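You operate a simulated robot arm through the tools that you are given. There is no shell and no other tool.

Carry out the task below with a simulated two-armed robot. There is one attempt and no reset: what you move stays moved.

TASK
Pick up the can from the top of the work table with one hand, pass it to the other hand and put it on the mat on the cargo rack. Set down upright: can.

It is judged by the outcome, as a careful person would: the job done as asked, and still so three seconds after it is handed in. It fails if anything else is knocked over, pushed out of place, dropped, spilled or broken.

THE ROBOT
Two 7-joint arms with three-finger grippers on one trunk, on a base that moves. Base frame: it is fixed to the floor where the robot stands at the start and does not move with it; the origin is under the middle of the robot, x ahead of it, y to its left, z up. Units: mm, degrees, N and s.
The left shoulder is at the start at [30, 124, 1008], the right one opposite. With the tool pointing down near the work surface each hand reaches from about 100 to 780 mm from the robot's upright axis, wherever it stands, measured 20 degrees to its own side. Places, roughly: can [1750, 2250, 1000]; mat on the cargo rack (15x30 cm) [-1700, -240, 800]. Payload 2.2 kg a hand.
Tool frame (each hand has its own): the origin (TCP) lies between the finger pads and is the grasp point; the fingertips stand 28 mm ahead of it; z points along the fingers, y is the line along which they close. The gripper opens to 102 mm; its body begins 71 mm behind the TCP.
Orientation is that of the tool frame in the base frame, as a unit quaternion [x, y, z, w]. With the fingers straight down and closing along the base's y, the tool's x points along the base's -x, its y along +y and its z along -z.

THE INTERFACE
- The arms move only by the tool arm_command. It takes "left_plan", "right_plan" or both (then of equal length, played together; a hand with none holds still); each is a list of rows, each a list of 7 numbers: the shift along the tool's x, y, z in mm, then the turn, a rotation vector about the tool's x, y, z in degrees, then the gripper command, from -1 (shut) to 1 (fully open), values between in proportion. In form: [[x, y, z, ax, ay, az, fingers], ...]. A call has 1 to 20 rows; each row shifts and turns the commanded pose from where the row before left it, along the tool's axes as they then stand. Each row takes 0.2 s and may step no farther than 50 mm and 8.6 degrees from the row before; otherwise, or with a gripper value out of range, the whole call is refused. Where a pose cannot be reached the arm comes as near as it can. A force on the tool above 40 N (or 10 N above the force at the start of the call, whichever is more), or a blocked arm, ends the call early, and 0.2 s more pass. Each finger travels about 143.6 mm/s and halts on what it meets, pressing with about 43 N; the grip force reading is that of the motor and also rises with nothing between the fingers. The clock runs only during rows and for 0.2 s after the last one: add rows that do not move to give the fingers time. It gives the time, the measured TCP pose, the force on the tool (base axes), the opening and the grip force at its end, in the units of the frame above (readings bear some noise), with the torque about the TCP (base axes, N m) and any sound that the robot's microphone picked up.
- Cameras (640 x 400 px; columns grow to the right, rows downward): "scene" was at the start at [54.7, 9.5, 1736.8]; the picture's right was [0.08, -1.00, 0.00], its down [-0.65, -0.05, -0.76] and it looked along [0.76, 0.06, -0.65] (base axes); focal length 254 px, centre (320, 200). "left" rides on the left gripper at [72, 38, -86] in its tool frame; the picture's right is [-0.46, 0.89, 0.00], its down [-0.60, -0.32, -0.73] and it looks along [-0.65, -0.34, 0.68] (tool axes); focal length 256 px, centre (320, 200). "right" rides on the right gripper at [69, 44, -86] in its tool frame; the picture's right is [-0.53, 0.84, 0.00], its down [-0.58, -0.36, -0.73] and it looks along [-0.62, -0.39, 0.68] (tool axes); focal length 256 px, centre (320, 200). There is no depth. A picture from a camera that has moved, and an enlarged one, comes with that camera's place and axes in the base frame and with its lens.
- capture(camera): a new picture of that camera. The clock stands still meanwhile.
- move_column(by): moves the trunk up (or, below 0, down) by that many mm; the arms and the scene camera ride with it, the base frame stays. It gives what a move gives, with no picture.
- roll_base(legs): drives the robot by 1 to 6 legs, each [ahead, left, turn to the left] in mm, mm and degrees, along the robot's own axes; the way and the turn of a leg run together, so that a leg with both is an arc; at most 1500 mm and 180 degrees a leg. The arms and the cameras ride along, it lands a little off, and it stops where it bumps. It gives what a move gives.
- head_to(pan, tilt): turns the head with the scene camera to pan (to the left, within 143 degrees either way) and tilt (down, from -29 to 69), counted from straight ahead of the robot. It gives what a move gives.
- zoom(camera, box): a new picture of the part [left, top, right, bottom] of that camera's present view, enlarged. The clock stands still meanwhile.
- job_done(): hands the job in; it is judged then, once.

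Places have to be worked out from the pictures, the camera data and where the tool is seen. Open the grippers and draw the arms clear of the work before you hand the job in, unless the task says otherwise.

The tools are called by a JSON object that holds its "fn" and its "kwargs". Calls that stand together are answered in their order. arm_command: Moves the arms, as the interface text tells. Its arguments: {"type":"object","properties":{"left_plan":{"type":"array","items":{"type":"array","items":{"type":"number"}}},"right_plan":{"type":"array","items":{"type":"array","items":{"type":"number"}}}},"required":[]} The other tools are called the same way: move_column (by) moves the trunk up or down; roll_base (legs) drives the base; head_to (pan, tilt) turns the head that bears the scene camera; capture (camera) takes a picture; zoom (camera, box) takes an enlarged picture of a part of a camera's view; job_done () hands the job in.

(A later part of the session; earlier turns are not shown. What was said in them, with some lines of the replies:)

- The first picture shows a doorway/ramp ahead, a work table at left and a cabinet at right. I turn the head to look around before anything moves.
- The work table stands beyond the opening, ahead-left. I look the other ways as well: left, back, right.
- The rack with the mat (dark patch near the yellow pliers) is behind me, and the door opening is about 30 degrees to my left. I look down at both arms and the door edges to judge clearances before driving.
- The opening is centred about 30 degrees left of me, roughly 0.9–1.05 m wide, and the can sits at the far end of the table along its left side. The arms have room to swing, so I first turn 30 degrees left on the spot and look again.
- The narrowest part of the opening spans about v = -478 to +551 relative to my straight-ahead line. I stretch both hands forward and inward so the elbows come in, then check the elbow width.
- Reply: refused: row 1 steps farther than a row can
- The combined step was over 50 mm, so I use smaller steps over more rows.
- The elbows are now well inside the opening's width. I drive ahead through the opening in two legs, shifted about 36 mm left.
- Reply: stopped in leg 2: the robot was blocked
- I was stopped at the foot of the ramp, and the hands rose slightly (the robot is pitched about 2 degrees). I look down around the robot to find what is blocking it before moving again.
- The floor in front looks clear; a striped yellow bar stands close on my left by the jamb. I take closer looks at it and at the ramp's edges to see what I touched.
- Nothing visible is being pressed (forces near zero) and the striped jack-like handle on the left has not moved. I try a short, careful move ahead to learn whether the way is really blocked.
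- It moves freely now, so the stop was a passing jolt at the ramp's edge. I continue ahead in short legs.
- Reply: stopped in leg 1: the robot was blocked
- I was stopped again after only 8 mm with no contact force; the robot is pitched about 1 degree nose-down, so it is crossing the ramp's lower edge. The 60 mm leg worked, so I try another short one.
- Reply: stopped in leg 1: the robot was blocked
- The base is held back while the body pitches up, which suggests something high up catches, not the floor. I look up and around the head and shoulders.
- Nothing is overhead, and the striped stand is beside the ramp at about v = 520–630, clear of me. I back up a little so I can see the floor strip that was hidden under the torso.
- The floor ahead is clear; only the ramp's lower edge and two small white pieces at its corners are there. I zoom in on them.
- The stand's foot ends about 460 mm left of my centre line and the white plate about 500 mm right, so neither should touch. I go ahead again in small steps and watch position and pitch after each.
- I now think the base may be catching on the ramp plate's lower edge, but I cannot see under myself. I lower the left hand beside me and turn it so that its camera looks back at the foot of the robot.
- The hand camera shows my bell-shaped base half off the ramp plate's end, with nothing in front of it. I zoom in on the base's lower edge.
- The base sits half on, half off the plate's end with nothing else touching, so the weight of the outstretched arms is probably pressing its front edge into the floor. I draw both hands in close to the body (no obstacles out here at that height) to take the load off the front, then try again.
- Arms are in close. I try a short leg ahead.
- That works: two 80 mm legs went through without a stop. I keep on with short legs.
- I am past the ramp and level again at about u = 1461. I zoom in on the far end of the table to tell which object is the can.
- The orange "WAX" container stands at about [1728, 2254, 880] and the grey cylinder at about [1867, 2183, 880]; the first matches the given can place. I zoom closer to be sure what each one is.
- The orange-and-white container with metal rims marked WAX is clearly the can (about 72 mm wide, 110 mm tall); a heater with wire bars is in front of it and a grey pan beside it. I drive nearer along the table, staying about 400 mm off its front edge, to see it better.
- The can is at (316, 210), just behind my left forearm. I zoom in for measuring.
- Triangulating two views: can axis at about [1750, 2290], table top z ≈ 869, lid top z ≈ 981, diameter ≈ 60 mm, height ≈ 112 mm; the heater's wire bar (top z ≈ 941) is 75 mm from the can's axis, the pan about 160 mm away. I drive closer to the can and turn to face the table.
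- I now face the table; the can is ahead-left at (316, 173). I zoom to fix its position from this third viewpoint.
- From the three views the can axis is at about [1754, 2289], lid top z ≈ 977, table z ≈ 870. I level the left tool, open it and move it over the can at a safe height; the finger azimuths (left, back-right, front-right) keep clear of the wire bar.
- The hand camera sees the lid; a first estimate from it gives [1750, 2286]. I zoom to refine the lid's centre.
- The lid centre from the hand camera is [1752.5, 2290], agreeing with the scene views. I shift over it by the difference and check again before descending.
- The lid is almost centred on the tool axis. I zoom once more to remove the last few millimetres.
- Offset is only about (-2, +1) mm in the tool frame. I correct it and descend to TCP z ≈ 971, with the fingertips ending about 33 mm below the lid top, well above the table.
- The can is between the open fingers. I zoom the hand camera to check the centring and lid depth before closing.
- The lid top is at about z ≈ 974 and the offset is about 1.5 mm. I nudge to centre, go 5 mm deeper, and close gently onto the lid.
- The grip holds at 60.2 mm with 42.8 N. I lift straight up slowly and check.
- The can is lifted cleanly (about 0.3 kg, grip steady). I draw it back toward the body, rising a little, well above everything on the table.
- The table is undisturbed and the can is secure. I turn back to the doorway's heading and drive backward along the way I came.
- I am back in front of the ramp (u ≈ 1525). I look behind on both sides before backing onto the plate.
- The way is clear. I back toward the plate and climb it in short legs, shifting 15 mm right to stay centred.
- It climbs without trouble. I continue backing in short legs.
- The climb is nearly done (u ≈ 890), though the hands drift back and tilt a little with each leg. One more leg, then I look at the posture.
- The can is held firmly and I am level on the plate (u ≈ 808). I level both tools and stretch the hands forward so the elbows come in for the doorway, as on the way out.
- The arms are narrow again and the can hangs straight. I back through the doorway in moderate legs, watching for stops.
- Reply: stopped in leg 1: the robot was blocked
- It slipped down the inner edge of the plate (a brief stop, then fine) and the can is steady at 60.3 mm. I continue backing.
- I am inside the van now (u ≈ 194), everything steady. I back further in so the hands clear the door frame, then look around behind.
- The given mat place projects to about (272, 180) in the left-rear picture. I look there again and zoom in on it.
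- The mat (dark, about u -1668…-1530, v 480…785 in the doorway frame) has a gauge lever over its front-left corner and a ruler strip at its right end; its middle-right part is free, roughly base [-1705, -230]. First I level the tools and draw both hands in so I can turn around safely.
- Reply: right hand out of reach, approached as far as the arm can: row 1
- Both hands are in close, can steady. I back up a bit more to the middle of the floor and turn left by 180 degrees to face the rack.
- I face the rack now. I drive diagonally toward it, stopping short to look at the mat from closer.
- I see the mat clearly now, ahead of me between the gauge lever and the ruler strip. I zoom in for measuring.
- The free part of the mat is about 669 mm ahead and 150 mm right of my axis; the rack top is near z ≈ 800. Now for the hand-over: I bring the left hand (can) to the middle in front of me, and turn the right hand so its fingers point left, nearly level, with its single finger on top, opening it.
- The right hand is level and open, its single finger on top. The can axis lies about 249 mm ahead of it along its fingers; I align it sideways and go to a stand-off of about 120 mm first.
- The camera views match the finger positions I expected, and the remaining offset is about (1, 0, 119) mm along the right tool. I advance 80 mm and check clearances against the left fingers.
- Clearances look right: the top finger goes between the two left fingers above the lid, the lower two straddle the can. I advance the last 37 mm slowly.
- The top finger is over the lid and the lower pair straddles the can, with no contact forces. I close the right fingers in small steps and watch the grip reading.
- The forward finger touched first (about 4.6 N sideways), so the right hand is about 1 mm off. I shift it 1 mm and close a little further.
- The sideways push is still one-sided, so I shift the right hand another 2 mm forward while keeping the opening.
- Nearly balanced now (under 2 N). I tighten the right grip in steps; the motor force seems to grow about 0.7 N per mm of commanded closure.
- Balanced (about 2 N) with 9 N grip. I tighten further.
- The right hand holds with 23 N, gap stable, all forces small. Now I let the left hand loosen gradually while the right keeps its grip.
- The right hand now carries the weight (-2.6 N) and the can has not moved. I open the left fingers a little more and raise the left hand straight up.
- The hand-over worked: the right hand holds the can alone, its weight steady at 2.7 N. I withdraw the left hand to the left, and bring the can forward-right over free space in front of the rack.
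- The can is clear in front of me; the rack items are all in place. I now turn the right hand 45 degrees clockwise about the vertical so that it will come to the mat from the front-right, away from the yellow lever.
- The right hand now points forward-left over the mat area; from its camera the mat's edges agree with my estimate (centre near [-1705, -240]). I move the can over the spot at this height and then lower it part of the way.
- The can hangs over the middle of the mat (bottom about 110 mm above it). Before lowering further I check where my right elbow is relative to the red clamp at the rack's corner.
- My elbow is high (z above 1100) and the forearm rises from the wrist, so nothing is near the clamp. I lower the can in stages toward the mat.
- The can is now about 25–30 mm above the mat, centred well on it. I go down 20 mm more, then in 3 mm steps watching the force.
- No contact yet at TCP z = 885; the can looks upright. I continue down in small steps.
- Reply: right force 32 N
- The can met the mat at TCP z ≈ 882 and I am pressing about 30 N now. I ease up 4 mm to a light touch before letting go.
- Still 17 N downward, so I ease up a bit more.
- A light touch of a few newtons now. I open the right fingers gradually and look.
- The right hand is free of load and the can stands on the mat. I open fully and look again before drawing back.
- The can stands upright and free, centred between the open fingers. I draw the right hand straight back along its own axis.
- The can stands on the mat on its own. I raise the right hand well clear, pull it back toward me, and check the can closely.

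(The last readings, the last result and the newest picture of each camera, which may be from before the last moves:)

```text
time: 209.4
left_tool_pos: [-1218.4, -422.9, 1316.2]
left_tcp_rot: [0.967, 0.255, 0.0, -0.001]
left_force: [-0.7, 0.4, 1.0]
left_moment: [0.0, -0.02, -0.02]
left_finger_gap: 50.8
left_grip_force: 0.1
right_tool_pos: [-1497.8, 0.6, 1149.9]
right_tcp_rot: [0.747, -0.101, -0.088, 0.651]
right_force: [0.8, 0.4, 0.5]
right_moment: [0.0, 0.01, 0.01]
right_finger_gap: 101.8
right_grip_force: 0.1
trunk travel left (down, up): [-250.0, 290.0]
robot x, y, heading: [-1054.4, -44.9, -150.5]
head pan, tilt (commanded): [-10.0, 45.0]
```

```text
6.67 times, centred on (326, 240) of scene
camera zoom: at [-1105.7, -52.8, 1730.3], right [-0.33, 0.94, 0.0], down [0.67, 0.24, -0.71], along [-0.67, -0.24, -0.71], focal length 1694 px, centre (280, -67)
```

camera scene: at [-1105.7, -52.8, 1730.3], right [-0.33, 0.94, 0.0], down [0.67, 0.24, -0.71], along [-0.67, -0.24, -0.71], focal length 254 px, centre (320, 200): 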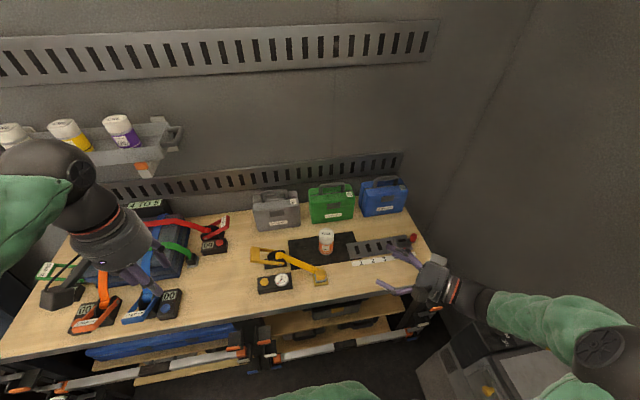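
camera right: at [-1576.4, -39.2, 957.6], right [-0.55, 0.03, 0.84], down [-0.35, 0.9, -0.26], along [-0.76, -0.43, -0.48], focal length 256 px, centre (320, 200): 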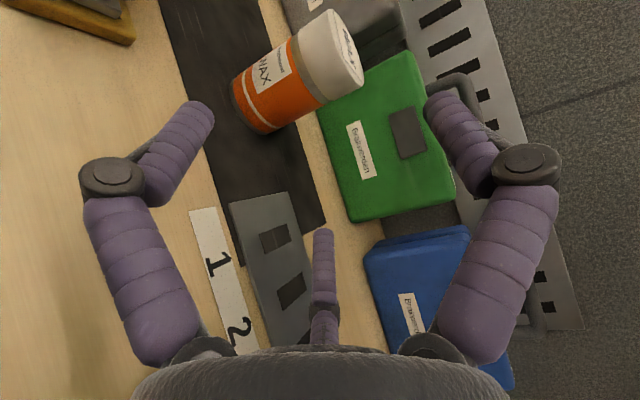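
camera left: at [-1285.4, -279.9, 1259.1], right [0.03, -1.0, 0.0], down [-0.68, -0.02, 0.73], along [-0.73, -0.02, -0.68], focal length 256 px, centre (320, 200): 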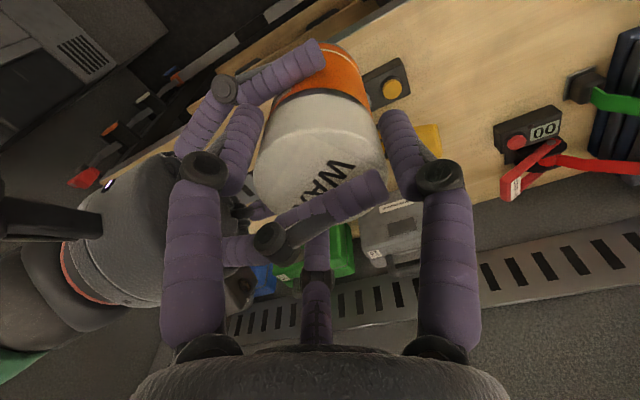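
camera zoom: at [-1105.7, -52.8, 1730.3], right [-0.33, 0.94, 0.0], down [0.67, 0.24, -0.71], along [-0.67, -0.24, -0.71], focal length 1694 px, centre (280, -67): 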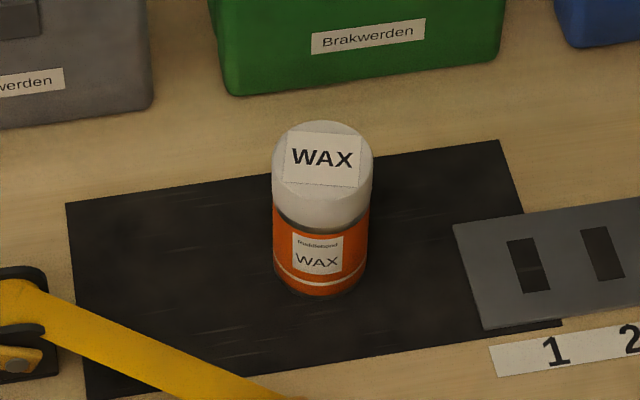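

The can stands upright in the middle of the mat, and everything on the rack is as it was. I open the left gripper too and back the robot away so both arms are clear.

{"fn": "arm_command", "kwargs": {"left_plan": [[0, 0, 0, 0, 0, 0, 0.5], [0, 0, 0, 0, 0, 0, 1], [0, 0, 0, 0, 0, 0, 1]]}}

{"fn": "roll_base", "kwargs": {"legs": [[-250, 0, 0]]}}

{"fn": "capture", "kwargs": {"camera": "scene"}}

{"fn": "zoom", "kwargs": {"camera": "scene", "box": [240, 150, 400, 250]}}

```text
time: 210.2
left_tool_pos: [-1217.4, -420.2, 1317.4]
left_tcp_rot: [0.967, 0.254, 0.0, -0.001]
left_force: [0.6, 0.1, 0.5]
left_moment: [0.01, 0.01, -0.01]
left_finger_gap: 102.2
left_grip_force: 0.0
right_tool_pos: [-1497.3, 0.7, 1149.2]
right_tcp_rot: [0.747, -0.101, -0.089, 0.651]
right_force: [0.0, 0.3, 0.0]
right_moment: [0.01, 0.02, 0.03]
right_finger_gap: 102.1
right_grip_force: 0.1
trunk travel left (down, up): [-250.0, 290.0]
robot x, y, heading: [-1054.3, -44.0, -150.6]
head pan, tilt (commanded): [-10.0, 45.0]
```

```text
time: 212.0
left_tool_pos: [-1007.3, -303.0, 1318.0]
left_tcp_rot: [0.967, 0.255, 0.0, -0.002]
left_force: [0.6, 0.8, 0.5]
left_moment: [-0.02, 0.05, 0.02]
left_finger_gap: 102.1
left_grip_force: 0.1
right_tool_pos: [-1288.2, 117.1, 1150.3]
right_tcp_rot: [0.747, -0.101, -0.089, 0.65]
right_force: [0.0, 0.2, 0.5]
right_moment: [-0.03, -0.03, 0.0]
right_finger_gap: 101.9
right_grip_force: 0.0
trunk travel left (down, up): [-250.0, 290.0]
robot x, y, heading: [-845.3, 77.7, -150.5]
head pan, tilt (commanded): [-10.0, 45.0]
```

```text
taken
camera scene: at [-895.1, 66.0, 1730.4], right [-0.33, 0.94, 0.0], down [0.67, 0.24, -0.71], along [-0.67, -0.24, -0.71], focal length 254 px, centre (320, 200)
```

scene: 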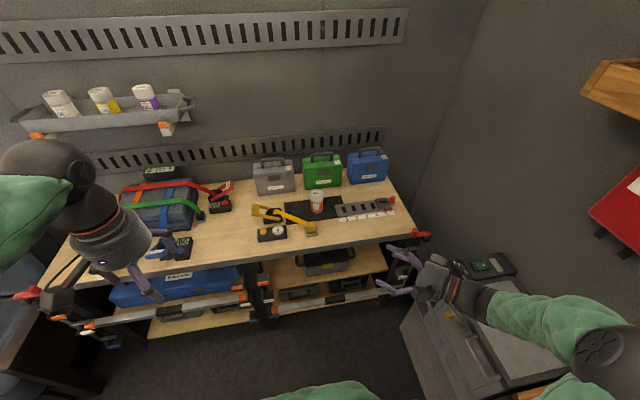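

```text
4.00 times, centred on (320, 200) of scene
camera zoom: at [-895.1, 66.0, 1730.4], right [-0.33, 0.94, 0.0], down [0.67, 0.24, -0.71], along [-0.67, -0.24, -0.71], focal length 1016 px, centre (320, 200)
```

zoom: 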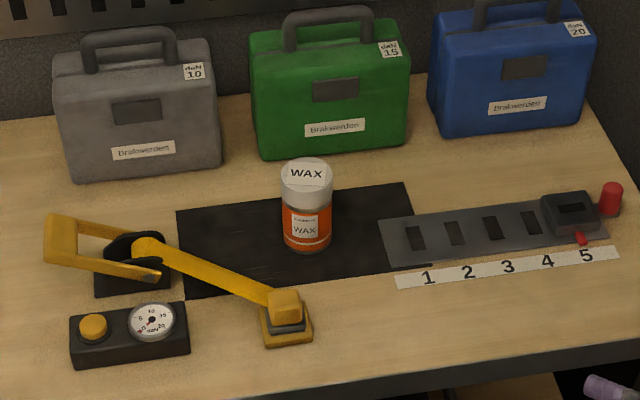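

The can stands upright on the mat, the items around it are unmoved, both grippers are open and the arms are clear of the rack. I hand the job in.

{"fn": "job_done", "kwargs": {}}

```text
The job is handed in.
```

The can is standing upright on the mat on the cargo rack, and the job is handed in. I picked it up from the work table with the left hand, passed it to the right hand in front of the rack, and set it down with the right.

- **Can:** the task didn't say which object was the can. I took it to be the orange and white WAX can, because it stood at the given place and was the only can-like container there.
- **Surroundings:** in the last pictures the can is near the middle of the mat and nothing else on the rack has moved. Nothing on the work table looked moved either.
- **Ramp:** on the way through the doorway the base was stopped several times at the edges of the ramp plate. Shorter moves got it across each time, and I saw nothing shifted by it.
- **Setting down:** I pressed the can onto the mat with about 32 N at most, eased off to a light touch, then opened the fingers. It stayed upright.

Both grippers are open, and I backed the robot 250 mm away from the rack so the arms are clear.
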